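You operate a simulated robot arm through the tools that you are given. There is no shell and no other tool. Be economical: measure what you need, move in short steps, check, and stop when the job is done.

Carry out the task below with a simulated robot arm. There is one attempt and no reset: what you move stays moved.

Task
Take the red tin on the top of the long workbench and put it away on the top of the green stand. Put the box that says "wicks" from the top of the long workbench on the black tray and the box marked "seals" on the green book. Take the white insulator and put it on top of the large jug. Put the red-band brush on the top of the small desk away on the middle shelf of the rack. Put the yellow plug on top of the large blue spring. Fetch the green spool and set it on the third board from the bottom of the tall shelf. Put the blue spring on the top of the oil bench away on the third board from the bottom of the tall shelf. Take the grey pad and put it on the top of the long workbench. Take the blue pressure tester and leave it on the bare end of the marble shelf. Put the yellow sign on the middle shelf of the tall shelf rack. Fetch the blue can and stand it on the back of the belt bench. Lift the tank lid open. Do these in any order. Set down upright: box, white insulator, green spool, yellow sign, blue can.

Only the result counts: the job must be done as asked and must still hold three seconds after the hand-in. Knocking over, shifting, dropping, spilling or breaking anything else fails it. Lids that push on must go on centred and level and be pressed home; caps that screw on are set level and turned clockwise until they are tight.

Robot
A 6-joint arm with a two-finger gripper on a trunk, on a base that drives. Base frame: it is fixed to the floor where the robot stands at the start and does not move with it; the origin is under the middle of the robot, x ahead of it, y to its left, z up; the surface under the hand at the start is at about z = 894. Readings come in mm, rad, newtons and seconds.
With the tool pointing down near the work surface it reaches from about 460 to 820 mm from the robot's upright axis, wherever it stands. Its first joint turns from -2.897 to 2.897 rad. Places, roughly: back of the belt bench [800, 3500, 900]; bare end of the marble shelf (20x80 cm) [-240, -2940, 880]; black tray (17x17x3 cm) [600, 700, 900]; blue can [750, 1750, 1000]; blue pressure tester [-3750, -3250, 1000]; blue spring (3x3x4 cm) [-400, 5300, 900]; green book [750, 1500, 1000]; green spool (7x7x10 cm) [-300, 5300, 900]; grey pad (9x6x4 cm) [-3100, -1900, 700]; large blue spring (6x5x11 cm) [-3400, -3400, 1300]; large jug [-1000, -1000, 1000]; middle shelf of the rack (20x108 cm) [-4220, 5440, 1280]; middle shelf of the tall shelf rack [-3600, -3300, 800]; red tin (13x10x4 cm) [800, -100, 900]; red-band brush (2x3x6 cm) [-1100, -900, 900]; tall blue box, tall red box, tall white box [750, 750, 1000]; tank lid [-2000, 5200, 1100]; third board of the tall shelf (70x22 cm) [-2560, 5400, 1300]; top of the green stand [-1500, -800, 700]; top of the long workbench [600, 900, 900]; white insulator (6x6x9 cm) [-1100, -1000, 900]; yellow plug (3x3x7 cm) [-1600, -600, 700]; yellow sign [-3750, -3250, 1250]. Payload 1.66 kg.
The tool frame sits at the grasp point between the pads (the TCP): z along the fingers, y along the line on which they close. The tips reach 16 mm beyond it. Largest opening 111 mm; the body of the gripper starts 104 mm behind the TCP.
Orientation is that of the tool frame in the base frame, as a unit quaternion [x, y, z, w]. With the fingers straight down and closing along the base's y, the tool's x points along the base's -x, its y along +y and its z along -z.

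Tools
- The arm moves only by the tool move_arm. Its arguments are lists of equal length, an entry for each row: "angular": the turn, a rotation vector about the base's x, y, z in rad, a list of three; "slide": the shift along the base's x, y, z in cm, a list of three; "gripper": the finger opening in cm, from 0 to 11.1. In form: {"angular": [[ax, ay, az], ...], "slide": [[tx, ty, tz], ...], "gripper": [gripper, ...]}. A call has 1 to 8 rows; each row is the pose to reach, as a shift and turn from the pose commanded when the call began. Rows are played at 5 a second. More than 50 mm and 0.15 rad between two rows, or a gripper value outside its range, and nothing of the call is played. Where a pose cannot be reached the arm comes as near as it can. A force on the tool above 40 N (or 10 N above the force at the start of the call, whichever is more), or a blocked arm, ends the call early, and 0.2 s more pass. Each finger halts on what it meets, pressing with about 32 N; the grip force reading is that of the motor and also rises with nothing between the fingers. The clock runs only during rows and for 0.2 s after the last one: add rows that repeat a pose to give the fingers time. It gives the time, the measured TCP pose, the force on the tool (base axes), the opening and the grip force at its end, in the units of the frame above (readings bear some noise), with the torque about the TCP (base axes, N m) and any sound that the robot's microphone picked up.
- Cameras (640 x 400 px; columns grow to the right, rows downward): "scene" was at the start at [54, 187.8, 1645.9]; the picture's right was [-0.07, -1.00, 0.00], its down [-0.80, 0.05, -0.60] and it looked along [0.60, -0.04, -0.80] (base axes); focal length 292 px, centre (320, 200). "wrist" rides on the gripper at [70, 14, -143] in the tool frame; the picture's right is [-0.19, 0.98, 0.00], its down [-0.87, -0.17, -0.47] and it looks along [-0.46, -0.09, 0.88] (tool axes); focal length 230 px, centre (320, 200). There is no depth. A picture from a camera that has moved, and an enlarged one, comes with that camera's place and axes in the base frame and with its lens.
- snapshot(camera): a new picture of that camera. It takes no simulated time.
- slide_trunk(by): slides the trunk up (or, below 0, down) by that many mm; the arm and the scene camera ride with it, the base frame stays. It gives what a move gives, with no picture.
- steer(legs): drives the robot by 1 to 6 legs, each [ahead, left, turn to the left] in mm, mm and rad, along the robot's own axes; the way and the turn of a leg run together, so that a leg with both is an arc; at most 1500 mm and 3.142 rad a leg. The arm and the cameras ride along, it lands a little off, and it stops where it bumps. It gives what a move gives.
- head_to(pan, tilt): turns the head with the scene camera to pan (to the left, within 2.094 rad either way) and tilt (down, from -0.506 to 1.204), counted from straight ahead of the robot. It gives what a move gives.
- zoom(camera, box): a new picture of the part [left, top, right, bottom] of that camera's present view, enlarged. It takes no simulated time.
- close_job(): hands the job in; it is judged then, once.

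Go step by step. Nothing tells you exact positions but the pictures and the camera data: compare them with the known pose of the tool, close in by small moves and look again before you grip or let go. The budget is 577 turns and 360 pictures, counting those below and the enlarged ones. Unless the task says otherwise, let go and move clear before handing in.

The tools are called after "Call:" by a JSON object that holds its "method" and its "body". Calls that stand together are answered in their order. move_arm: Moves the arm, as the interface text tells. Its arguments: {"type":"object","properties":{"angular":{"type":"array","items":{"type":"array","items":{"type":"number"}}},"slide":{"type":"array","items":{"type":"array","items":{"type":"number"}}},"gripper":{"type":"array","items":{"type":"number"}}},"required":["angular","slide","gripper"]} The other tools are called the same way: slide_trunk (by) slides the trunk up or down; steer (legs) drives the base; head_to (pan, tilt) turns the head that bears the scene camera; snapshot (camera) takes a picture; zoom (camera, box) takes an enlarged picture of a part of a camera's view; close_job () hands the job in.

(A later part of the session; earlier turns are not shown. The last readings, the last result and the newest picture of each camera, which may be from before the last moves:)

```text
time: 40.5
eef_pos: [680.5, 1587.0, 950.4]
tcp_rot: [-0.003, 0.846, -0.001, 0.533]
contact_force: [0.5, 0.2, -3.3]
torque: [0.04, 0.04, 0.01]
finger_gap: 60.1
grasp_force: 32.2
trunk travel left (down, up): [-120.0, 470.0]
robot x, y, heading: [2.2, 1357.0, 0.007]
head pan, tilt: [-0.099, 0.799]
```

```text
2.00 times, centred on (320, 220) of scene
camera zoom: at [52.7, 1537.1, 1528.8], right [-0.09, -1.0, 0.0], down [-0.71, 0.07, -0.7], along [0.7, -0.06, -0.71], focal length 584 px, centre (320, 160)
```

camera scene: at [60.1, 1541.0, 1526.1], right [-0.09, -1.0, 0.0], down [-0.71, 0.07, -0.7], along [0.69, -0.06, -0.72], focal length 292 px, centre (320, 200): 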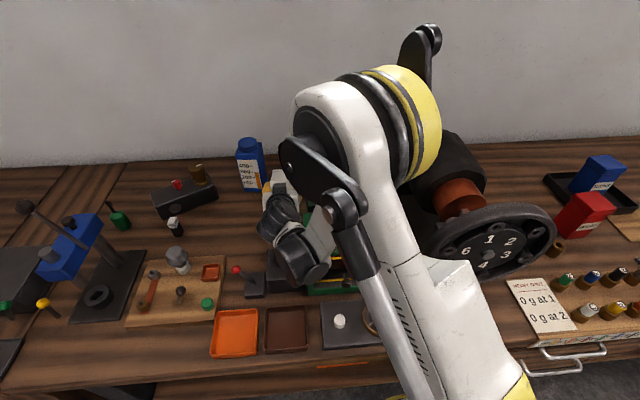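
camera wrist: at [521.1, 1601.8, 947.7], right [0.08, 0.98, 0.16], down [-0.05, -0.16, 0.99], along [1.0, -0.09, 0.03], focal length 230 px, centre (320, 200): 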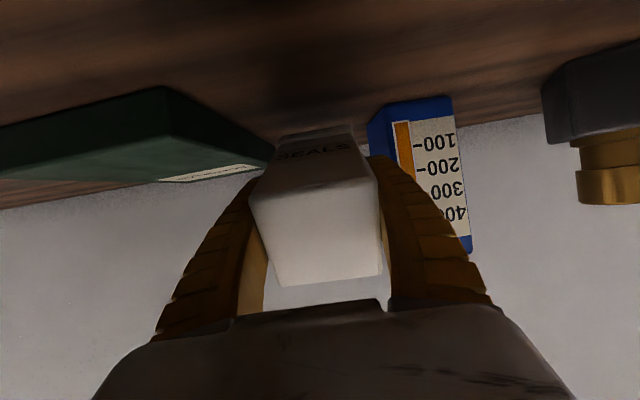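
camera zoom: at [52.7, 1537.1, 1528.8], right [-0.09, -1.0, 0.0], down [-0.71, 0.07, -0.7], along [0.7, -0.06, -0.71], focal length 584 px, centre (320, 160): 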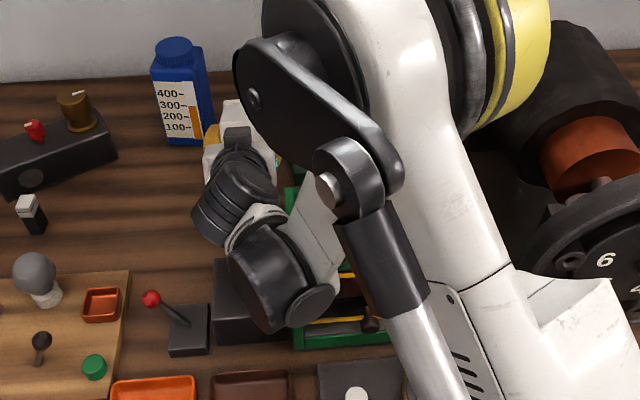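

The wrist link is pressing on the black knob box or green machine. Lift straight up at once.

Call:
{"method": "move_arm", "body": {"angular": [[0, 0, 0], [0, 0, 0], [0, 0, 0], [0, 0, 0]], "slide": [[0, 0, 3], [0, 0, 7], [0, 0, 11], [0, 0, 15]], "gripper": [5, 5, 5, 5]}}

Call:
{"method": "slide_trunk", "body": {"by": 130}}

Call:
{"method": "move_arm", "body": {"angular": [[0, 0.14, 0], [0, 0.28, 0], [0, 0.42, 0], [0, 0.56, 0], [0, 0.7, 0], [0, 0.84, 0], [0, 0.98, 0], [0, 1.12, 0]], "slide": [[0, 0, 0], [0, 0, 0], [0, 0, 0], [0, 0, 0], [0, 0, 0], [0, 0, 0], [0, 0, 0], [0, 0, 0]], "gripper": [5, 5, 5, 5, 5, 5, 5, 5]}}

Call:
{"method": "snapshot", "body": {"camera": "scene"}}

Call:
{"method": "snapshot", "body": {"camera": "wrist"}}

```text
time: 41.5
eef_pos: [679.0, 1588.9, 1089.4]
tcp_rot: [-0.003, 0.847, -0.003, 0.532]
contact_force: [0.0, 0.8, -2.2]
torque: [0.0, 0.04, -0.04]
finger_gap: 60.3
grasp_force: 32.3
trunk travel left (down, up): [-120.0, 470.0]
robot x, y, heading: [2.5, 1353.9, 0.006]
head pan, tilt: [-0.099, 0.799]
```

```text
time: 43.1
eef_pos: [680.2, 1589.1, 1219.0]
tcp_rot: [-0.004, 0.847, -0.002, 0.531]
contact_force: [0.0, 0.2, -2.2]
torque: [0.0, 0.03, 0.0]
finger_gap: 60.1
grasp_force: 32.7
trunk travel left (down, up): [-250.0, 340.0]
robot x, y, heading: [1.3, 1357.8, 0.011]
head pan, tilt: [-0.099, 0.799]
```

```text
time: 44.9
eef_pos: [681.1, 1589.2, 1219.1]
tcp_rot: [-0.004, 1.0, 0.0, -0.002]
contact_force: [0.3, 0.2, -3.3]
torque: [0.02, 0.04, -0.01]
finger_gap: 59.8
grasp_force: 32.1
trunk travel left (down, up): [-250.0, 340.0]
robot x, y, heading: [0.2, 1356.0, 0.01]
head pan, tilt: [-0.099, 0.799]
```

```text
324 pictures are left
camera scene: at [61.6, 1541.6, 1655.5], right [-0.09, -1.0, 0.0], down [-0.71, 0.07, -0.7], along [0.69, -0.06, -0.72], focal length 292 px, centre (320, 200)
```

scene: 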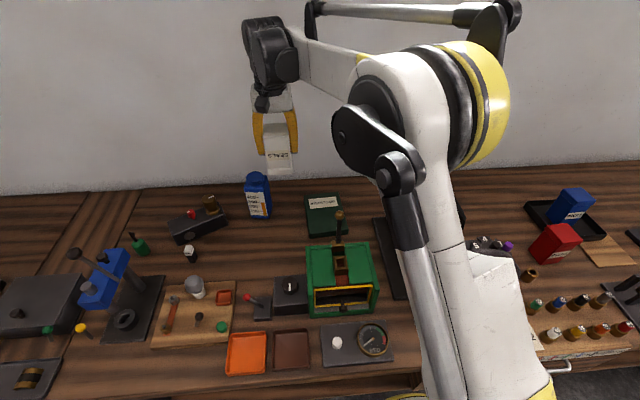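

```text
323 pictures are left
camera wrist: at [611.5, 1602.6, 1360.2], right [0.18, 0.98, 0.0], down [0.87, -0.16, 0.47], along [0.46, -0.09, -0.88], focal length 230 px, centre (320, 200)
```

wrist: 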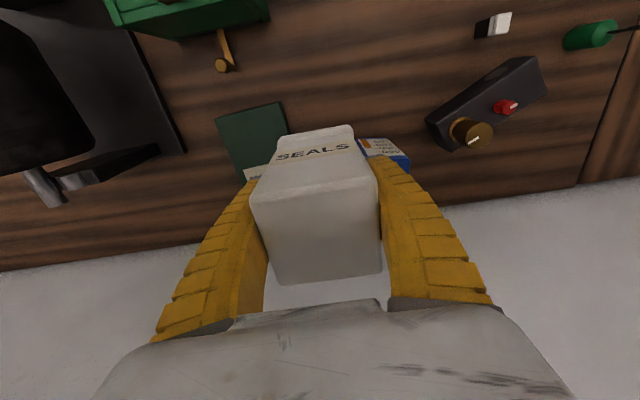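

Nothing was displaced. I'll flip the box instead on the empty back strip of the bench where WICKS stood (x≈740, y≈200–500), tilting sideways; raise the trunk and drive back right.

Call:
{"method": "slide_trunk", "body": {"by": 150}}

Call:
{"method": "steer", "body": {"legs": [[0, -1000, -0.01]]}}

Call:
{"method": "snapshot", "body": {"camera": "scene"}}

Call:
{"method": "snapshot", "body": {"camera": "wrist"}}

```text
time: 46.7
eef_pos: [680.2, 1589.2, 1368.0]
tcp_rot: [-0.005, 1.0, 0.001, -0.001]
contact_force: [0.4, -0.6, -2.2]
torque: [-0.02, 0.02, 0.0]
finger_gap: 60.1
grasp_force: 32.0
trunk travel left (down, up): [-400.0, 190.0]
robot x, y, heading: [2.5, 1353.5, 0.003]
head pan, tilt: [-0.099, 0.799]
```

```text
time: 51.9
eef_pos: [695.5, 597.0, 1369.3]
tcp_rot: [-0.019, 1.0, 0.001, 0.0]
contact_force: [-0.1, 0.0, -2.4]
torque: [0.01, -0.02, -0.01]
finger_gap: 60.1
grasp_force: 31.8
trunk travel left (down, up): [-400.0, 190.0]
robot x, y, heading: [26.2, 342.4, 0.039]
head pan, tilt: [-0.099, 0.799]
```

```text
322 pictures are left
camera scene: at [78.0, 531.3, 1805.6], right [-0.06, -1.0, 0.0], down [-0.72, 0.05, -0.7], along [0.7, -0.04, -0.72], focal length 292 px, centre (320, 200)
```

scene: 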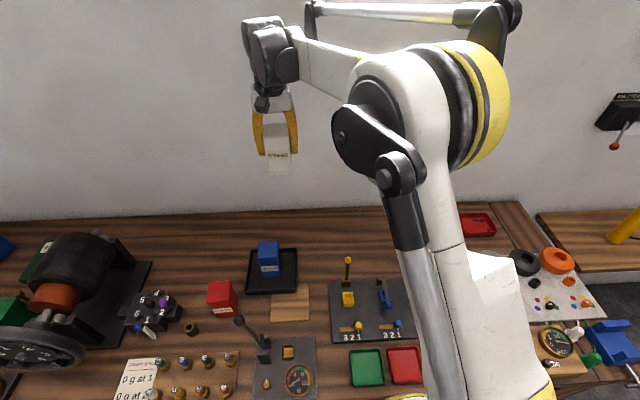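

```text
321 pictures are left
camera wrist: at [625.9, 607.9, 1510.6], right [0.15, 0.99, 0.0], down [0.87, -0.14, 0.47], along [0.47, -0.07, -0.88], focal length 230 px, centre (320, 200)
```

wrist: 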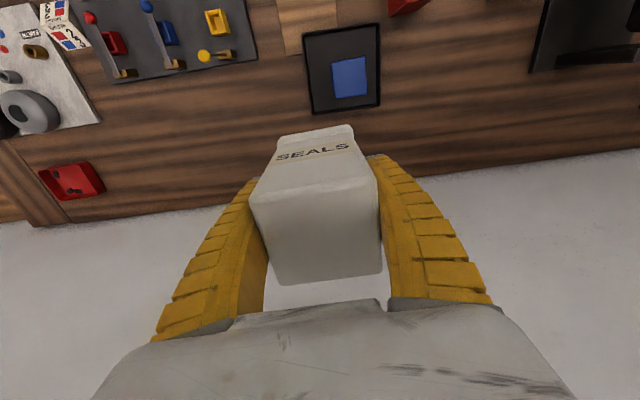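

Lower the trunk again and swing the box over the free strip while yawing it 90° so the fingers close along x.

Call:
{"method": "slide_trunk", "body": {"by": -150}}

Call:
{"method": "move_arm", "body": {"angular": [[0, 0, 0.14], [0, 0, 0.28], [0, 0, 0.42], [0, 0, 0.56], [0, 0, 0.7], [0, 0, 0.84], [0, 0, 0.98], [0, 0, 1.12]], "slide": [[0.5, -3.9, 0], [1, -7.8, 0], [1.5, -11.7, 0], [2, -15.6, 0], [2.5, -19.5, 0], [3, -23.4, 0], [3.5, -27.3, 0], [4, -31.2, 0]], "gripper": [5, 5, 5, 5, 5, 5, 5, 5]}}

Call:
{"method": "move_arm", "body": {"angular": [[0, 0, 0.14], [0, 0, 0.28], [0, 0, 0.41]], "slide": [[0, 0, 0], [0, 0, 0], [0, 0, 0]], "gripper": [5, 5, 5]}}

Call:
{"method": "snapshot", "body": {"camera": "wrist"}}

Call:
{"method": "snapshot", "body": {"camera": "scene"}}

```text
time: 53.7
eef_pos: [696.1, 596.9, 1218.3]
tcp_rot: [-0.019, 1.0, 0.0, 0.0]
contact_force: [-0.5, 0.8, -2.4]
torque: [0.02, -0.03, 0.01]
finger_gap: 59.8
grasp_force: 31.8
trunk travel left (down, up): [-250.0, 340.0]
robot x, y, heading: [23.0, 344.1, 0.035]
head pan, tilt: [-0.099, 0.799]
```

```text
time: 55.5
eef_pos: [737.0, 282.6, 1218.6]
tcp_rot: [-0.547, 0.837, 0.0, 0.0]
contact_force: [0.0, -0.4, -3.3]
torque: [0.03, 0.01, -0.02]
finger_gap: 59.9
grasp_force: 31.9
trunk travel left (down, up): [-250.0, 340.0]
robot x, y, heading: [22.6, 345.9, 0.036]
head pan, tilt: [-0.099, 0.799]
```

```text
time: 56.3
eef_pos: [736.0, 284.0, 1218.2]
tcp_rot: [-0.706, 0.708, 0.0, 0.0]
contact_force: [-0.3, -0.9, -3.6]
torque: [-0.04, -0.03, -0.03]
finger_gap: 60.1
grasp_force: 32.4
trunk travel left (down, up): [-250.0, 340.0]
robot x, y, heading: [27.1, 345.5, 0.039]
head pan, tilt: [-0.099, 0.799]
```

```text
320 pictures are left
camera wrist: at [722.4, 215.2, 1360.1], right [-0.98, 0.19, 0.0], down [0.17, 0.87, 0.47], along [0.09, 0.46, -0.88], focal length 230 px, centre (320, 200)
```

wrist: 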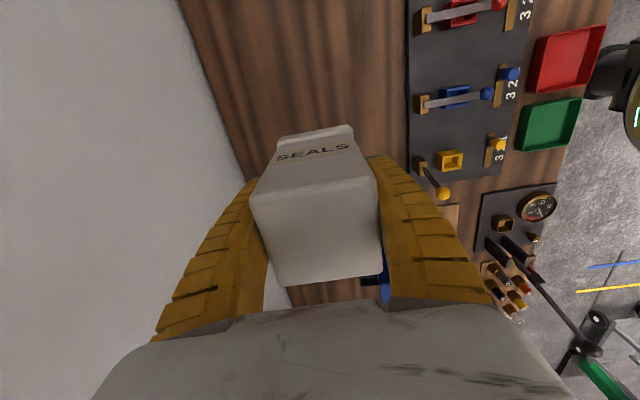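

```text
319 pictures are left
camera scene: at [78.0, 531.5, 1655.6], right [-0.06, -1.0, 0.0], down [-0.72, 0.05, -0.7], along [0.7, -0.04, -0.72], focal length 292 px, centre (320, 200)
```

scene: 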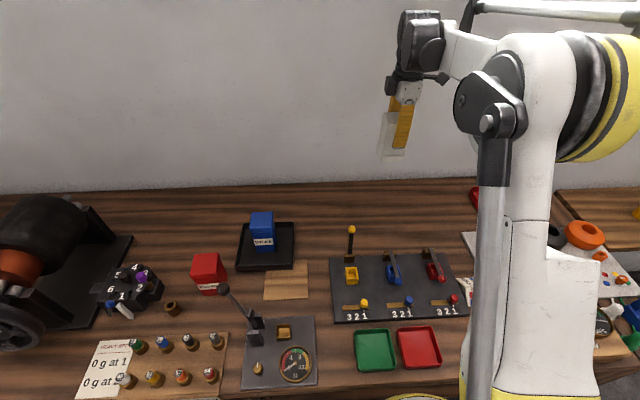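

Now tilt the tool sideways (pointing to −y, camera on top) while shifting to y≈150.

Call:
{"method": "move_arm", "body": {"angular": [[-0.14, 0, 0], [-0.28, 0, 0], [-0.42, 0, 0], [-0.56, 0, 0], [-0.7, 0, 0], [-0.84, 0, 0], [-0.98, 0, 0], [-1.12, 0, 0]], "slide": [[0, -1.7, 0], [0, -3.4, 0], [0, -5.1, 0], [0, -6.8, 0], [0, -8.5, 0], [0, -10.2, 0], [0, -11.9, 0], [0, -13.4, 0]], "gripper": [5, 5, 5, 5, 5, 5, 5, 5]}}

Call:
{"method": "snapshot", "body": {"camera": "scene"}}

Call:
{"method": "snapshot", "body": {"camera": "wrist"}}

```text
time: 58.1
eef_pos: [735.8, 152.1, 1218.4]
tcp_rot: [-0.597, 0.6, -0.377, -0.376]
contact_force: [0.2, -0.1, -3.5]
torque: [0.01, -0.05, 0.0]
finger_gap: 60.0
grasp_force: 32.4
trunk travel left (down, up): [-250.0, 340.0]
robot x, y, heading: [23.6, 344.1, 0.04]
head pan, tilt: [-0.099, 0.799]
```

```text
318 pictures are left
camera scene: at [78.5, 531.5, 1655.6], right [-0.06, -1.0, 0.0], down [-0.72, 0.05, -0.7], along [0.7, -0.04, -0.72], focal length 292 px, centre (320, 200)
```

scene: 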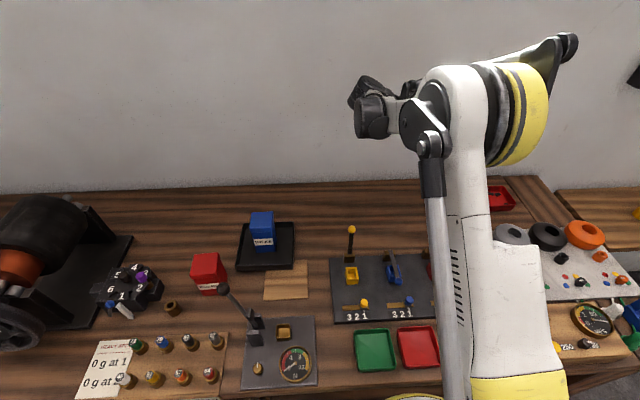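

```text
317 pictures are left
camera wrist: at [722.2, 249.7, 1342.3], right [-0.98, 0.08, -0.17], down [0.17, 0.8, -0.57], along [0.09, -0.59, -0.8], focal length 230 px, centre (320, 200)
```

wrist: 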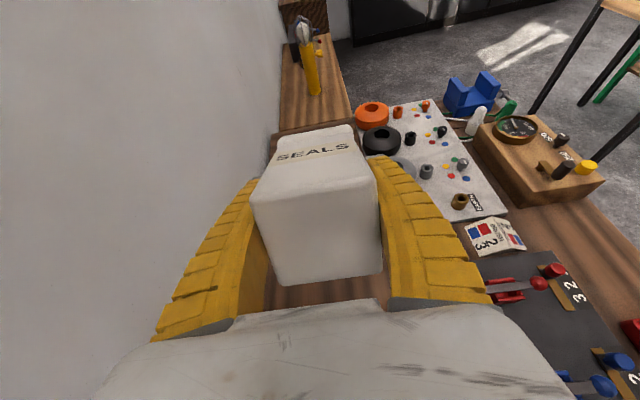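

Lower it to the bench.

Call:
{"method": "move_arm", "body": {"angular": [[0, 0, 0], [0, 0, 0], [0, 0, 0], [0, 0, 0], [0, 0, 0], [0, 0, 0]], "slide": [[0, 0, -4.5], [0, 0, -9], [0, 0, -13.5], [0, 0, -18], [0, 0, -22], [0, 0, -25.5]], "gripper": [5, 5, 5, 5, 5, 5]}}

Call:
{"method": "snapshot", "body": {"camera": "scene"}}

Call:
{"method": "snapshot", "body": {"camera": "wrist"}}

```text
time: 59.5
eef_pos: [737.1, 151.1, 964.6]
tcp_rot: [-0.598, 0.6, -0.376, -0.375]
contact_force: [0.1, -0.1, -2.2]
torque: [0.01, 0.01, 0.02]
finger_gap: 59.8
grasp_force: 32.0
trunk travel left (down, up): [-250.0, 340.0]
robot x, y, heading: [27.9, 344.6, 0.038]
head pan, tilt: [-0.099, 0.799]
```

```text
316 pictures are left
camera scene: at [78.5, 531.4, 1655.6], right [-0.06, -1.0, 0.0], down [-0.72, 0.05, -0.7], along [0.7, -0.04, -0.72], focal length 292 px, centre (320, 200)
```

scene: 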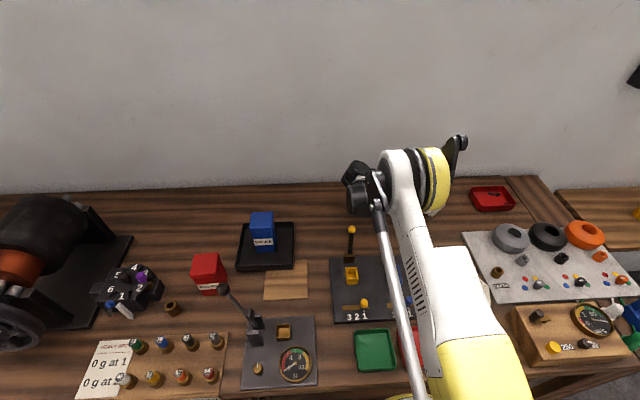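

```text
315 pictures are left
camera wrist: at [723.2, 250.6, 1088.1], right [-0.98, 0.08, -0.17], down [0.17, 0.8, -0.57], along [0.09, -0.59, -0.8], focal length 230 px, centre (320, 200)
```

wrist: 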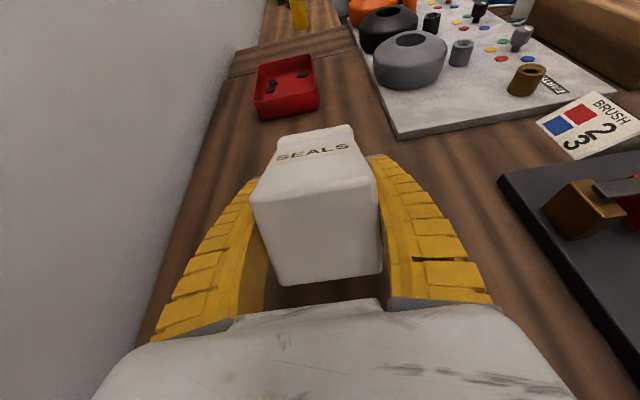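

Call:
{"method": "move_arm", "body": {"angular": [[0, 0, 0], [0, 0, 0], [0, 0, 0], [0, 0, 0], [0, 0, 0]], "slide": [[0, 0, -0.4], [0, 0, -0.8], [0, 0, -1.1], [0, 0, -1.3], [0, 0, -1.5]], "gripper": [5, 5, 5, 5, 5]}}

```text
time: 60.7
eef_pos: [736.2, 150.9, 950.1]
tcp_rot: [-0.598, 0.6, -0.377, -0.375]
contact_force: [-0.7, 0.0, -2.6]
torque: [0.03, -0.01, 0.0]
finger_gap: 60.2
grasp_force: 31.7
trunk travel left (down, up): [-250.0, 340.0]
robot x, y, heading: [25.8, 344.1, 0.043]
head pan, tilt: [-0.099, 0.799]
```

Call:
{"method": "move_arm", "body": {"angular": [[0, 0, 0], [0, 0, 0], [0, 0, 0], [0, 0, 0], [0, 0, 0]], "slide": [[0, 0, -0.2], [0, 0, -0.4], [0, 0, -0.6], [0, 0, -0.8], [0, 0, -1.0]], "gripper": [5, 5, 5, 5, 5]}}

```text
time: 61.9
eef_pos: [734.6, 152.5, 939.7]
tcp_rot: [-0.597, 0.6, -0.378, -0.375]
contact_force: [2.8, 5.7, 18.4]
torque: [-0.75, 0.09, 0.13]
finger_gap: 60.2
grasp_force: 32.0
trunk travel left (down, up): [-250.0, 340.0]
robot x, y, heading: [24.7, 344.8, 0.036]
head pan, tilt: [-0.099, 0.799]
```

Edge contact. Open gently and let it settle on its side.

Call:
{"method": "move_arm", "body": {"angular": [[0, 0, 0], [0, 0, 0], [0, 0, 0], [0, 0, 0], [0, 0, 0]], "slide": [[0, 0, 0], [0, 0, 0], [0, 0, 0], [0, 0, 0], [0, 0, 0]], "gripper": [6.2, 6.6, 7.2, 7.8, 7.8]}}

Call:
{"method": "snapshot", "body": {"camera": "wrist"}}

```text
time: 63.1
eef_pos: [735.5, 151.3, 938.8]
tcp_rot: [-0.598, 0.6, -0.376, -0.375]
contact_force: [0.1, -1.0, -0.3]
torque: [-0.01, -0.01, 0.01]
finger_gap: 79.5
grasp_force: 0.6
trunk travel left (down, up): [-250.0, 340.0]
robot x, y, heading: [27.5, 345.3, 0.037]
head pan, tilt: [-0.099, 0.799]
```

```text
314 pictures are left
camera wrist: at [722.4, 249.5, 1063.2], right [-0.98, 0.08, -0.17], down [0.17, 0.8, -0.57], along [0.09, -0.59, -0.8], focal length 230 px, centre (320, 200)
```

wrist: 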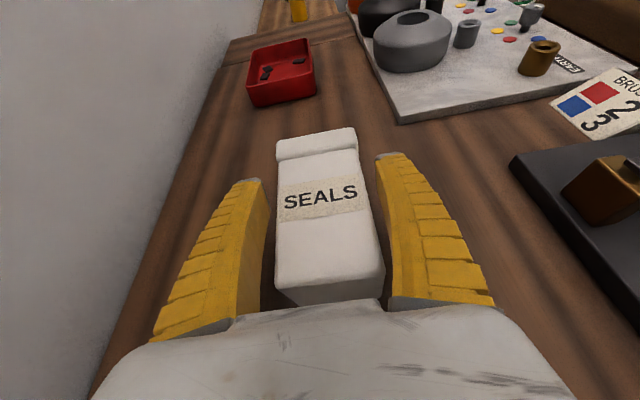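

It lies on its side with the lid toward −y, centre ≈[733, 173]. Back out, rise, and swing the tool to lean the other way (pointing +y).

Call:
{"method": "move_arm", "body": {"angular": [[0, 0, 0], [0, 0, 0], [0, 0, 0], [0, 0, 0], [0, 0, 0], [0, 0, 0]], "slide": [[0, 4, 2], [0, 8, 4], [0, 11, 6], [0, 11, 10], [0, 10, 14.5], [0, 8, 19]], "gripper": [8, 8, 8, 9, 9.5, 9.5]}}

Call:
{"method": "move_arm", "body": {"angular": [[0.14, 0, 0], [0.28, 0, 0], [0.42, 0, 0], [0.56, 0, 0], [0.7, 0, 0], [0.84, 0, 0], [0.98, 0, 0], [1.12, 0, 0]], "slide": [[0, -1, 0], [0, -2, 0], [0, -3, 0], [0, -4, 0], [0, -5, 0], [0, -6, 0], [0, -6, 0], [0, -6, 0]], "gripper": [9.5, 9.5, 9.5, 9.5, 9.5, 9.5, 9.5, 9.5]}}

Call:
{"method": "move_arm", "body": {"angular": [[0.14, 0, 0], [0.28, 0, 0], [0.42, 0, 0], [0.56, 0, 0], [0.7, 0, 0]], "slide": [[0, 0, 0], [0, 0, 0], [0, 0, 0], [0, 0, 0], [0, 0, 0]], "gripper": [9.5, 9.5, 9.5, 9.5, 9.5]}}

Call:
{"method": "snapshot", "body": {"camera": "wrist"}}

```text
time: 64.5
eef_pos: [735.0, 228.8, 1129.7]
tcp_rot: [-0.598, 0.601, -0.376, -0.374]
contact_force: [0.4, -0.4, 0.5]
torque: [0.03, -0.02, -0.02]
finger_gap: 95.6
grasp_force: 0.6
trunk travel left (down, up): [-250.0, 340.0]
robot x, y, heading: [23.5, 343.4, 0.035]
head pan, tilt: [-0.099, 0.799]
```

```text
time: 66.3
eef_pos: [735.2, 170.0, 1128.4]
tcp_rot: [-0.705, 0.709, 0.001, 0.0]
contact_force: [0.0, -0.1, 0.8]
torque: [-0.01, 0.03, -0.03]
finger_gap: 95.7
grasp_force: 1.2
trunk travel left (down, up): [-250.0, 340.0]
robot x, y, heading: [25.1, 344.2, 0.035]
head pan, tilt: [-0.099, 0.799]
```

```text
time: 67.5
eef_pos: [735.4, 171.6, 1130.5]
tcp_rot: [-0.662, 0.665, 0.245, 0.243]
contact_force: [0.0, -0.3, -1.0]
torque: [-0.01, 0.0, 0.03]
finger_gap: 95.8
grasp_force: 1.1
trunk travel left (down, up): [-250.0, 340.0]
robot x, y, heading: [27.5, 342.1, 0.037]
head pan, tilt: [-0.099, 0.799]
```

```text
313 pictures are left
camera wrist: at [722.5, 26.0, 1192.0], right [-0.98, 0.15, 0.13], down [0.17, 0.35, 0.92], along [0.09, 0.92, -0.37], focal length 230 px, centre (320, 200)
```

wrist: 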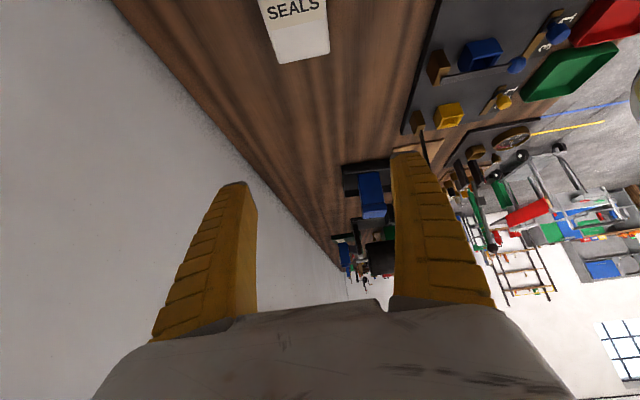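

Call:
{"method": "zoom", "body": {"camera": "wrist", "box": [220, 0, 380, 100]}}

Call:
{"method": "snapshot", "body": {"camera": "scene"}}

```text
4.00 times, centred on (300, 50) of wrist
camera zoom: at [722.5, 26.0, 1192.0], right [-0.98, 0.15, 0.13], down [0.17, 0.35, 0.92], along [0.09, 0.92, -0.37], focal length 920 px, centre (400, 800)
```

zoom: 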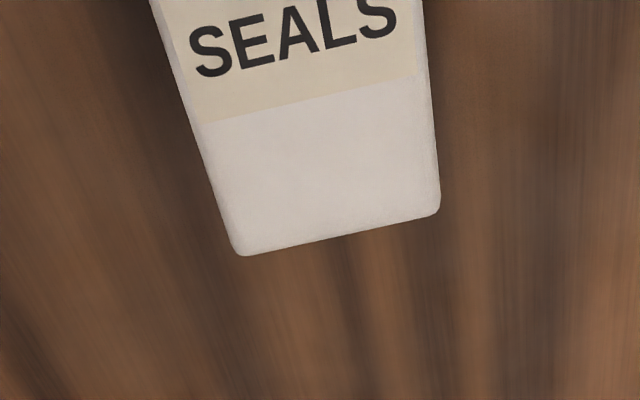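

```text
311 pictures are left
camera scene: at [78.0, 530.9, 1655.6], right [-0.06, -1.0, 0.0], down [-0.72, 0.05, -0.7], along [0.7, -0.04, -0.72], focal length 292 px, centre (320, 200)
```

scene: 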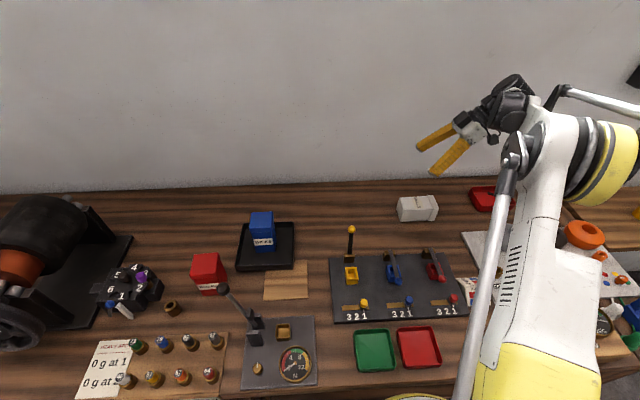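

Centre of the lying box ≈[735, 158]. Descend with the tilted tool and grip.

Call:
{"method": "move_arm", "body": {"angular": [[0, 0, 0], [0, 0, 0], [0, 0, 0], [0, 0, 0], [0, 0, 0]], "slide": [[0, -1.4, -4.5], [0, -1.4, -9], [0, -1.4, -13.5], [0, -1.4, -17], [0, -1.4, -20]], "gripper": [9.5, 9.5, 9.5, 9.5, 9.5]}}

Call:
{"method": "snapshot", "body": {"camera": "wrist"}}

```text
time: 68.7
eef_pos: [734.6, 155.6, 928.6]
tcp_rot: [-0.662, 0.666, 0.242, 0.242]
contact_force: [0.2, 0.1, 0.3]
torque: [-0.02, 0.01, 0.03]
finger_gap: 95.7
grasp_force: 1.3
trunk travel left (down, up): [-250.0, 340.0]
robot x, y, heading: [23.2, 344.7, 0.03]
head pan, tilt: [-0.099, 0.799]
```

```text
310 pictures are left
camera wrist: at [720.7, 10.4, 991.7], right [-0.98, 0.15, 0.13], down [0.17, 0.36, 0.92], along [0.09, 0.92, -0.38], focal length 230 px, centre (320, 200)
```

wrist: 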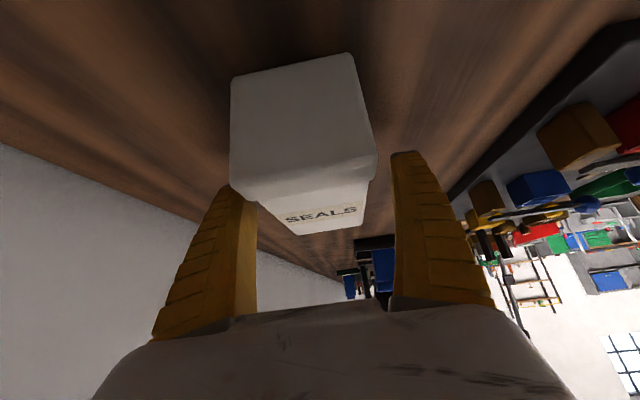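

Call:
{"method": "move_arm", "body": {"angular": [[0, 0, 0], [0, 0, 0], [0, 0, 0], [0, 0, 0]], "slide": [[0.3, 0, 0], [0.3, 0, 0], [0.3, 0, 0], [0.3, 0, 0]], "gripper": [7.5, 5, 5, 5]}}

Call:
{"method": "move_arm", "body": {"angular": [[0, 0, 0], [0, 0, 0], [0, 0, 0], [0, 0, 0]], "slide": [[0, 0, 4], [0, 0, 8], [0, 0, 12], [0, 0, 16]], "gripper": [5, 5, 5, 5]}}

Call:
{"method": "move_arm", "body": {"angular": [[-0.14, 0, 0], [-0.28, 0, 0], [-0.42, 0, 0], [-0.56, 0, 0], [-0.7, 0, 0], [-0.84, 0, 0], [-0.98, 0, 0], [-1.12, 0, 0]], "slide": [[0, 0, 0], [0, 0, 0], [0, 0, 0], [0, 0, 0], [0, 0, 0], [0, 0, 0], [0, 0, 0], [0, 0, 0]], "gripper": [5, 5, 5, 5, 5, 5, 5, 5]}}

Call:
{"method": "move_arm", "body": {"angular": [[-0.14, 0, 0], [-0.28, 0, 0], [-0.42, 0, 0], [-0.45, 0, 0]], "slide": [[0, 0, 0], [0, 0, 0], [0, 0, 0], [0, 0, 0]], "gripper": [5, 5, 5, 5]}}

Call:
{"method": "snapshot", "body": {"camera": "wrist"}}

Call:
{"method": "snapshot", "body": {"camera": "scene"}}

```text
time: 69.7
eef_pos: [737.4, 156.3, 928.6]
tcp_rot: [-0.663, 0.666, 0.242, 0.242]
contact_force: [0.6, -0.9, -0.1]
torque: [0.07, -0.1, -0.04]
finger_gap: 60.0
grasp_force: 32.1
trunk travel left (down, up): [-250.0, 340.0]
robot x, y, heading: [25.6, 347.7, 0.036]
head pan, tilt: [-0.099, 0.799]
```

```text
time: 70.7
eef_pos: [735.8, 158.6, 1087.9]
tcp_rot: [-0.663, 0.665, 0.243, 0.242]
contact_force: [-0.1, -0.4, -1.7]
torque: [0.0, 0.0, 0.03]
finger_gap: 60.0
grasp_force: 31.5
trunk travel left (down, up): [-250.0, 340.0]
robot x, y, heading: [25.0, 345.2, 0.037]
head pan, tilt: [-0.099, 0.799]
```

```text
time: 72.5
eef_pos: [739.7, 156.6, 1089.2]
tcp_rot: [-0.69, 0.693, -0.148, -0.148]
contact_force: [0.1, 0.3, -2.0]
torque: [0.03, -0.01, -0.02]
finger_gap: 59.9
grasp_force: 32.0
trunk travel left (down, up): [-250.0, 340.0]
robot x, y, heading: [24.4, 345.3, 0.034]
head pan, tilt: [-0.099, 0.799]
```

```text
time: 73.5
eef_pos: [739.8, 156.2, 1089.3]
tcp_rot: [-0.639, 0.643, -0.299, -0.298]
contact_force: [-0.2, 0.1, -1.7]
torque: [0.04, 0.0, 0.01]
finger_gap: 60.0
grasp_force: 32.1
trunk travel left (down, up): [-250.0, 340.0]
robot x, y, heading: [25.0, 344.9, 0.039]
head pan, tilt: [-0.099, 0.799]
```

```text
309 pictures are left
camera wrist: at [725.4, 221.1, 1233.7], right [-0.98, 0.13, -0.15], down [0.17, 0.92, -0.36], along [0.09, -0.38, -0.92], focal length 230 px, centre (320, 200)
```

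wrist: 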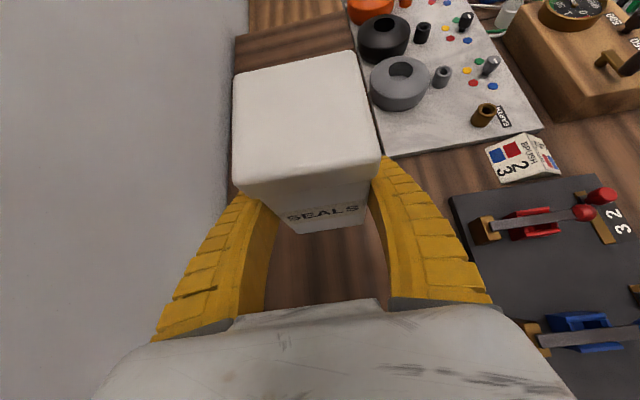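

```text
308 pictures are left
camera scene: at [77.9, 531.4, 1655.6], right [-0.06, -1.0, 0.0], down [-0.72, 0.05, -0.7], along [0.7, -0.04, -0.72], focal length 292 px, centre (320, 200)
```

scene: 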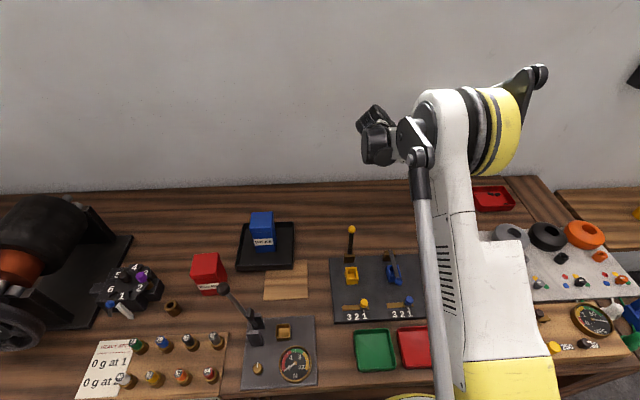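

The box is upright now (lid up). Lower it and feel for the bench.

Call:
{"method": "move_arm", "body": {"angular": [[0, 0, 0], [0, 0, 0], [0, 0, 0], [0, 0, 0]], "slide": [[0, 0, -4], [0, 0, -8], [0, 0, -11], [0, 0, -12.5]], "gripper": [5, 5, 5, 5]}}

Call:
{"method": "move_arm", "body": {"angular": [[0, 0, 0], [0, 0, 0], [0, 0, 0], [0, 0, 0]], "slide": [[0, 0, -0.3], [0, 0, -0.6], [0, 0, -0.9], [0, 0, -1.2]], "gripper": [5, 5, 5, 5]}}

```text
time: 74.5
eef_pos: [739.6, 156.6, 960.9]
tcp_rot: [-0.64, 0.643, -0.298, -0.297]
contact_force: [-0.3, 0.2, -3.7]
torque: [0.02, 0.03, 0.0]
finger_gap: 60.1
grasp_force: 32.0
trunk travel left (down, up): [-250.0, 340.0]
robot x, y, heading: [20.3, 342.3, 0.036]
head pan, tilt: [-0.099, 0.799]
```

```text
time: 75.5
eef_pos: [739.3, 156.1, 949.3]
tcp_rot: [-0.64, 0.643, -0.298, -0.297]
contact_force: [-0.5, 0.6, -2.3]
torque: [0.05, 0.0, 0.02]
finger_gap: 60.1
grasp_force: 31.8
trunk travel left (down, up): [-250.0, 340.0]
robot x, y, heading: [19.5, 345.8, 0.039]
head pan, tilt: [-0.099, 0.799]
```

Call:
{"method": "move_arm", "body": {"angular": [[0, 0, 0], [0, 0, 0], [0, 0, 0], [0, 0, 0], [0, 0, 0]], "slide": [[0, 0, -0.2], [0, 0, -0.4], [0, 0, -0.6], [0, 0, -0.8], [0, 0, -1.0]], "gripper": [5, 5, 5, 5, 5]}}

```text
time: 76.7
eef_pos: [739.1, 157.2, 940.9]
tcp_rot: [-0.64, 0.643, -0.298, -0.297]
contact_force: [-0.2, -0.2, -3.0]
torque: [0.05, -0.01, -0.02]
finger_gap: 59.9
grasp_force: 31.7
trunk travel left (down, up): [-250.0, 340.0]
robot x, y, heading: [23.1, 345.5, 0.035]
head pan, tilt: [-0.099, 0.799]
```

Call:
{"method": "move_arm", "body": {"angular": [[0, 0, 0], [0, 0, 0], [0, 0, 0], [0, 0, 0], [0, 0, 0]], "slide": [[0, 0, -0.2], [0, 0, -0.4], [0, 0, -0.6], [0, 0, -0.8], [0, 0, -1.0]], "gripper": [5, 5, 5, 5, 5]}}

```text
time: 77.9
eef_pos: [739.0, 156.7, 932.7]
tcp_rot: [-0.639, 0.643, -0.299, -0.298]
contact_force: [8.6, -7.3, 25.2]
torque: [-0.24, -0.02, 0.08]
finger_gap: 60.1
grasp_force: 31.6
trunk travel left (down, up): [-250.0, 340.0]
robot x, y, heading: [25.9, 341.0, 0.036]
head pan, tilt: [-0.099, 0.799]
```

Contact. Release and back out along the tool axis, then straighten the tool.

Call:
{"method": "move_arm", "body": {"angular": [[0, 0, 0], [0, 0, 0], [0, 0, 0], [0, 0, 0]], "slide": [[0, 0, 0.1], [0, 0, 0.1], [0, 0, 0.1], [0, 0, 0.1]], "gripper": [6.3, 7, 9, 9.5]}}

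Call:
{"method": "move_arm", "body": {"angular": [[0, 0, 0], [0, 0, 0], [0, 0, 0], [0, 0, 0], [0, 0, 0], [0, 0, 0]], "slide": [[0, 3, 2.5], [0, 6, 5], [0, 9, 7.5], [0, 11, 10], [0, 11, 14], [0, 11, 18]], "gripper": [9.5, 9.5, 9.5, 9.5, 9.5, 9.5]}}

Call:
{"method": "move_arm", "body": {"angular": [[0.14, 0, 0], [0.28, 0, 0], [0.42, 0, 0], [0.56, 0, 0], [0.7, 0, 0], [0.84, 0, 0], [0.87, 0, 0]], "slide": [[0, -1, 1], [0, -2, 2], [0, -4, 3], [0, -6, 4], [0, -8, 4], [0, -10, 4], [0, -11, 4]], "gripper": [9.5, 9.5, 9.5, 9.5, 9.5, 9.5, 9.5]}}

Call:
{"method": "snapshot", "body": {"camera": "wrist"}}

Call:
{"method": "snapshot", "body": {"camera": "scene"}}

```text
time: 78.9
eef_pos: [739.6, 157.2, 932.4]
tcp_rot: [-0.64, 0.643, -0.298, -0.297]
contact_force: [0.5, -0.1, 0.5]
torque: [-0.01, 0.0, 0.01]
finger_gap: 95.7
grasp_force: 0.7
trunk travel left (down, up): [-250.0, 340.0]
robot x, y, heading: [25.3, 339.2, 0.035]
head pan, tilt: [-0.099, 0.799]
```

```text
time: 80.3
eef_pos: [736.8, 266.4, 1113.0]
tcp_rot: [-0.641, 0.643, -0.299, -0.296]
contact_force: [0.5, 0.0, -0.2]
torque: [0.04, 0.0, -0.03]
finger_gap: 95.7
grasp_force: 0.5
trunk travel left (down, up): [-250.0, 340.0]
robot x, y, heading: [22.8, 344.4, 0.039]
head pan, tilt: [-0.099, 0.799]
```

```text
time: 81.9
eef_pos: [737.3, 156.8, 1153.9]
tcp_rot: [-0.706, 0.708, 0.0, 0.001]
contact_force: [0.5, -0.3, -0.5]
torque: [0.0, -0.01, -0.02]
finger_gap: 95.8
grasp_force: 0.4
trunk travel left (down, up): [-250.0, 340.0]
robot x, y, heading: [23.3, 348.0, 0.035]
head pan, tilt: [-0.099, 0.799]
```

```text
307 pictures are left
camera wrist: at [722.9, 87.3, 1295.9], right [-0.98, 0.19, 0.0], down [0.17, 0.86, 0.47], along [0.09, 0.46, -0.88], focal length 230 px, centre (320, 200)
```

wrist: 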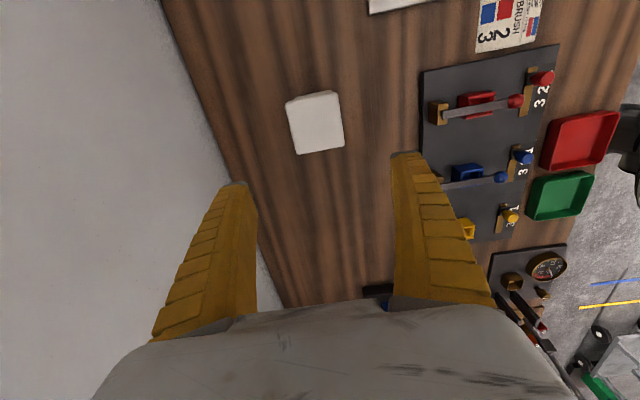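

```text
306 pictures are left
camera scene: at [77.6, 531.7, 1655.6], right [-0.06, -1.0, 0.0], down [-0.72, 0.05, -0.7], along [0.7, -0.04, -0.72], focal length 292 px, centre (320, 200)
```

scene: 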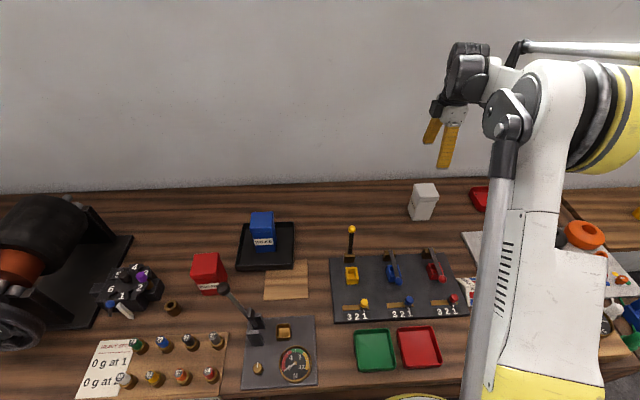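

SEALS stands upright at about [738, 136]. Regrasp it from above.

Call:
{"method": "move_arm", "body": {"angular": [[0, 0, 0], [0, 0, 0], [0, 0, 0], [0, 0, 0], [0, 0, 0]], "slide": [[0, -2, -4], [0, -2, -8], [0, -2, -12], [0, -2, -16], [0, -2, -20]], "gripper": [9.5, 9.5, 9.5, 9.5, 9.5]}}

Call:
{"method": "snapshot", "body": {"camera": "wrist"}}

```text
time: 83.1
eef_pos: [741.3, 138.7, 951.1]
tcp_rot: [-0.705, 0.709, 0.0, 0.0]
contact_force: [0.9, 0.0, 0.1]
torque: [0.04, 0.04, 0.01]
finger_gap: 95.9
grasp_force: 0.7
trunk travel left (down, up): [-250.0, 340.0]
robot x, y, heading: [23.4, 349.6, 0.033]
head pan, tilt: [-0.099, 0.799]
```

```text
305 pictures are left
camera wrist: at [727.4, 68.4, 1092.6], right [-0.98, 0.19, 0.0], down [0.17, 0.86, 0.47], along [0.09, 0.46, -0.88], focal length 230 px, centre (320, 200)
```

wrist: 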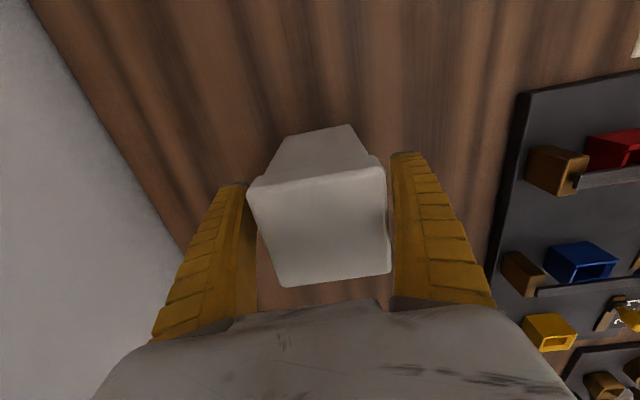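

Call:
{"method": "move_arm", "body": {"angular": [[0, 0, 0], [0, 0, 0], [0, 0, 0], [0, 0, 0]], "slide": [[-0.3, 0, 0], [-0.3, 0, 0], [-0.3, 0, 0], [-0.3, 0, 0]], "gripper": [7.5, 5, 5, 5]}}

Call:
{"method": "move_arm", "body": {"angular": [[0, 0, 0], [0, 0, 0], [0, 0, 0], [0, 0, 0], [0, 0, 0], [0, 0, 0], [0, 0, 0]], "slide": [[0, 0, 4], [0, 0, 8], [0, 1, 12], [0, 3, 16], [0, 5, 20], [0, 8, 23], [0, 12, 26]], "gripper": [5, 5, 5, 5, 5, 5, 5]}}

Call:
{"method": "slide_trunk", "body": {"by": 150}}

Call:
{"method": "steer", "body": {"legs": [[-20, 1080, -0.037]]}}

Call:
{"method": "snapshot", "body": {"camera": "wrist"}}

Call:
{"method": "snapshot", "body": {"camera": "scene"}}

```text
time: 84.1
eef_pos: [736.7, 137.5, 950.7]
tcp_rot: [-0.706, 0.708, 0.0, 0.0]
contact_force: [0.1, 0.3, 0.3]
torque: [-0.02, 0.0, -0.01]
finger_gap: 60.3
grasp_force: 32.0
trunk travel left (down, up): [-250.0, 340.0]
robot x, y, heading: [24.6, 345.7, 0.034]
head pan, tilt: [-0.099, 0.799]
```

```text
time: 85.7
eef_pos: [736.1, 261.2, 1211.6]
tcp_rot: [-0.705, 0.709, 0.001, 0.0]
contact_force: [-0.5, 0.5, -2.4]
torque: [-0.05, 0.04, -0.03]
finger_gap: 59.9
grasp_force: 32.4
trunk travel left (down, up): [-250.0, 340.0]
robot x, y, heading: [19.9, 343.8, 0.04]
head pan, tilt: [-0.099, 0.799]
```

```text
time: 87.4
eef_pos: [736.6, 260.3, 1361.5]
tcp_rot: [-0.706, 0.708, 0.0, 0.0]
contact_force: [0.1, 0.4, -1.5]
torque: [-0.01, 0.0, 0.01]
finger_gap: 60.2
grasp_force: 31.9
trunk travel left (down, up): [-400.0, 190.0]
robot x, y, heading: [21.7, 344.2, 0.038]
head pan, tilt: [-0.099, 0.799]
```

```text
time: 92.8
eef_pos: [687.0, 1297.9, 1361.2]
tcp_rot: [-0.698, 0.716, 0.0, 0.0]
contact_force: [0.3, -0.4, -3.1]
torque: [0.01, 0.01, 0.01]
finger_gap: 59.9
grasp_force: 32.3
trunk travel left (down, up): [-400.0, 190.0]
robot x, y, heading: [-25.5, 1394.9, 0.013]
head pan, tilt: [-0.099, 0.799]
```

```text
304 pictures are left
camera wrist: at [671.9, 1229.3, 1503.2], right [-0.98, 0.21, 0.0], down [0.19, 0.86, 0.47], along [0.1, 0.46, -0.88], focal length 230 px, centre (320, 200)
```

wrist: 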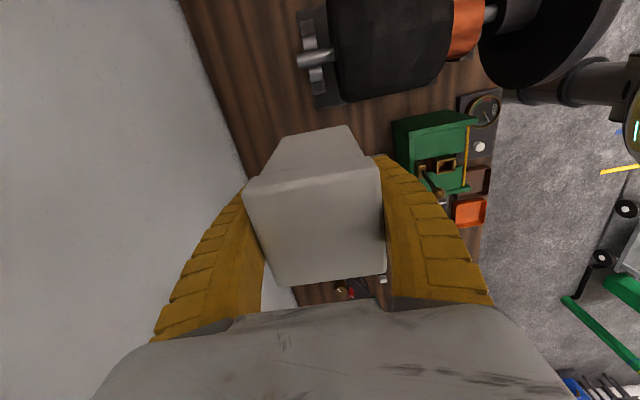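

```text
303 pictures are left
camera scene: at [34.1, 1583.5, 1805.5], right [-0.08, -1.0, 0.0], down [-0.71, 0.06, -0.7], along [0.69, -0.06, -0.72], focal length 292 px, centre (320, 200)
```

scene: 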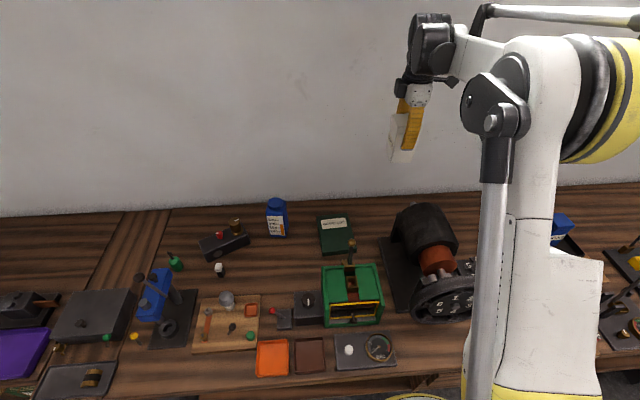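

Book spans x≈625–786, y≈1407–1527. Move over its centre [705, 1467], lower the trunk, and check.

Call:
{"method": "move_arm", "body": {"angular": [[0, 0, 0], [0, 0, 0], [0, 0, 0], [0, 0, 0]], "slide": [[0.4, 4.2, 0], [0.8, 8.4, 0], [1.2, 12.6, 0], [1.8, 16.9, 0]], "gripper": [5, 5, 5, 5]}}

Call:
{"method": "slide_trunk", "body": {"by": -150}}

Call:
{"method": "move_arm", "body": {"angular": [[0, 0, 0], [0, 0, 0], [0, 0, 0], [0, 0, 0]], "slide": [[0, 0, -4], [0, 0, -8], [0, 0, -12], [0, 0, -16]], "gripper": [5, 5, 5, 5]}}

Call:
{"method": "snapshot", "body": {"camera": "wrist"}}

Call:
{"method": "snapshot", "body": {"camera": "scene"}}

```text
time: 93.8
eef_pos: [702.6, 1465.4, 1359.2]
tcp_rot: [-0.698, 0.716, -0.001, 0.0]
contact_force: [0.2, 0.5, -3.8]
torque: [-0.03, 0.02, 0.0]
finger_gap: 59.9
grasp_force: 32.3
trunk travel left (down, up): [-400.0, 190.0]
robot x, y, heading: [-26.0, 1398.7, 0.012]
head pan, tilt: [-0.099, 0.799]
```

```text
time: 95.6
eef_pos: [702.4, 1463.6, 1208.8]
tcp_rot: [-0.698, 0.716, 0.0, 0.0]
contact_force: [0.3, -0.3, -2.4]
torque: [0.0, -0.02, -0.04]
finger_gap: 60.1
grasp_force: 31.9
trunk travel left (down, up): [-250.0, 340.0]
robot x, y, heading: [-28.0, 1398.5, 0.014]
head pan, tilt: [-0.099, 0.799]
```

```text
time: 96.6
eef_pos: [704.8, 1462.5, 1046.4]
tcp_rot: [-0.699, 0.716, -0.001, 0.0]
contact_force: [1.0, -0.4, -3.2]
torque: [0.01, 0.01, -0.02]
finger_gap: 60.2
grasp_force: 31.8
trunk travel left (down, up): [-250.0, 340.0]
robot x, y, heading: [-20.5, 1396.8, 0.018]
head pan, tilt: [-0.099, 0.799]
```

```text
302 pictures are left
camera wrist: at [689.0, 1393.1, 1189.5], right [-0.98, 0.21, 0.0], down [0.19, 0.86, 0.47], along [0.1, 0.46, -0.88], focal length 230 px, centre (320, 200)
```

wrist: 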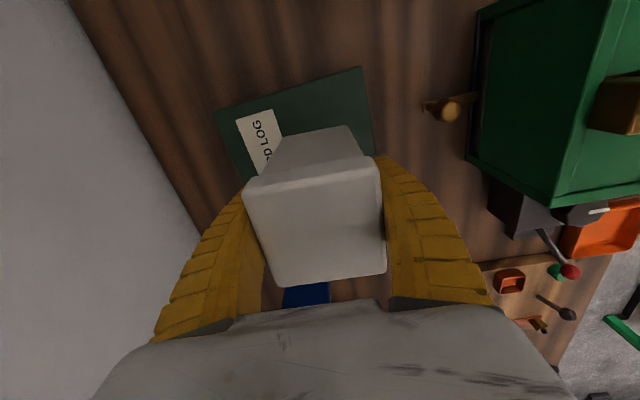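

```text
301 pictures are left
camera scene: at [34.8, 1583.2, 1655.5], right [-0.08, -1.0, 0.0], down [-0.71, 0.06, -0.7], along [0.69, -0.06, -0.72], focal length 292 px, centre (320, 200)
```

scene: 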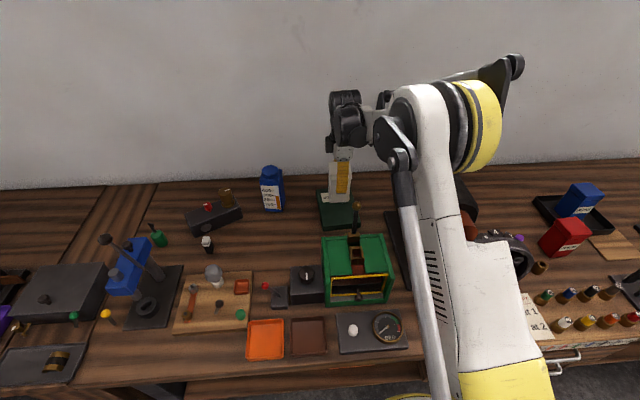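

Aligned within the book. Shift +12 mm in x and lower.

Call:
{"method": "move_arm", "body": {"angular": [[0, 0, 0], [0, 0, 0], [0, 0, 0]], "slide": [[1.2, 0, -2.5], [1.2, 0, -5], [1.2, 0, -6]], "gripper": [5, 5, 5]}}

Call:
{"method": "move_arm", "body": {"angular": [[0, 0, 0], [0, 0, 0], [0, 0, 0], [0, 0, 0], [0, 0, 0]], "slide": [[0, 0, -0.2], [0, 0, -0.4], [0, 0, -0.6], [0, 0, -0.8], [0, 0, -1.0]], "gripper": [5, 5, 5, 5, 5]}}

```text
time: 97.4
eef_pos: [716.3, 1462.4, 987.7]
tcp_rot: [-0.698, 0.717, 0.0, 0.0]
contact_force: [-0.7, 0.9, -2.9]
torque: [0.0, 0.04, 0.01]
finger_gap: 59.8
grasp_force: 32.0
trunk travel left (down, up): [-250.0, 340.0]
robot x, y, heading: [-22.4, 1394.4, 0.013]
head pan, tilt: [-0.099, 0.799]
```

```text
time: 98.6
eef_pos: [716.2, 1463.7, 978.3]
tcp_rot: [-0.698, 0.716, -0.001, 0.0]
contact_force: [1.3, -0.3, 3.9]
torque: [0.02, 0.06, 0.02]
finger_gap: 60.3
grasp_force: 32.3
trunk travel left (down, up): [-250.0, 340.0]
robot x, y, heading: [-27.2, 1400.8, 0.012]
head pan, tilt: [-0.099, 0.799]
```

Contact on the book. Release and rise.

Call:
{"method": "move_arm", "body": {"angular": [[0, 0, 0], [0, 0, 0], [0, 0, 0], [0, 0, 0]], "slide": [[0, 0, -0.1], [0, 0, -0.1], [0, 0, -0.1], [0, 0, -0.1]], "gripper": [6.2, 7, 8.5, 8.5]}}

Call:
{"method": "move_arm", "body": {"angular": [[0, 0, 0], [0, 0, 0], [0, 0, 0], [0, 0, 0], [0, 0, 0]], "slide": [[0, 0, 4], [0, 0, 8], [0, 0, 12], [0, 0, 16], [0, 0, 20]], "gripper": [8.5, 8.5, 8.5, 8.5, 8.5]}}

Call:
{"method": "snapshot", "body": {"camera": "wrist"}}

Call:
{"method": "snapshot", "body": {"camera": "scene"}}

```text
time: 99.6
eef_pos: [716.3, 1463.9, 978.6]
tcp_rot: [-0.697, 0.717, 0.0, -0.001]
contact_force: [0.3, 0.4, 0.7]
torque: [0.04, -0.01, 0.03]
finger_gap: 86.2
grasp_force: 0.6
trunk travel left (down, up): [-250.0, 340.0]
robot x, y, heading: [-23.7, 1397.0, 0.014]
head pan, tilt: [-0.099, 0.799]
```

```text
time: 100.8
eef_pos: [714.6, 1465.5, 1179.7]
tcp_rot: [-0.698, 0.716, -0.001, 0.0]
contact_force: [0.1, 0.6, 0.1]
torque: [0.01, -0.02, 0.01]
finger_gap: 86.2
grasp_force: 0.7
trunk travel left (down, up): [-250.0, 340.0]
robot x, y, heading: [-24.4, 1400.9, 0.016]
head pan, tilt: [-0.099, 0.799]
```

```text
300 pictures are left
camera wrist: at [699.4, 1396.5, 1320.9], right [-0.98, 0.21, 0.0], down [0.19, 0.86, 0.47], along [0.1, 0.46, -0.88], focal length 230 px, centre (320, 200)
```

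wrist: 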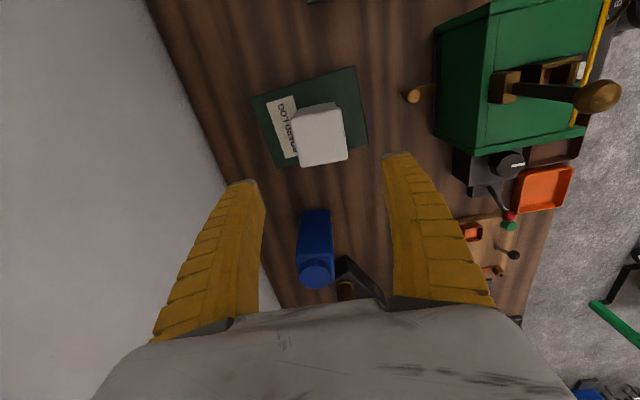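

```text
299 pictures are left
camera scene: at [33.3, 1583.2, 1655.6], right [-0.08, -1.0, 0.0], down [-0.71, 0.06, -0.7], along [0.69, -0.06, -0.72], focal length 292 px, centre (320, 200)
```

scene: 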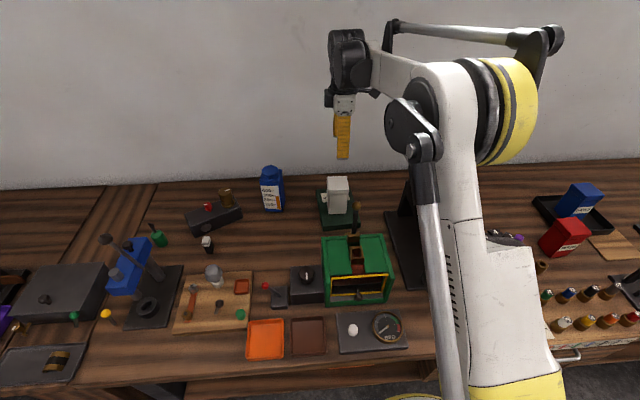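

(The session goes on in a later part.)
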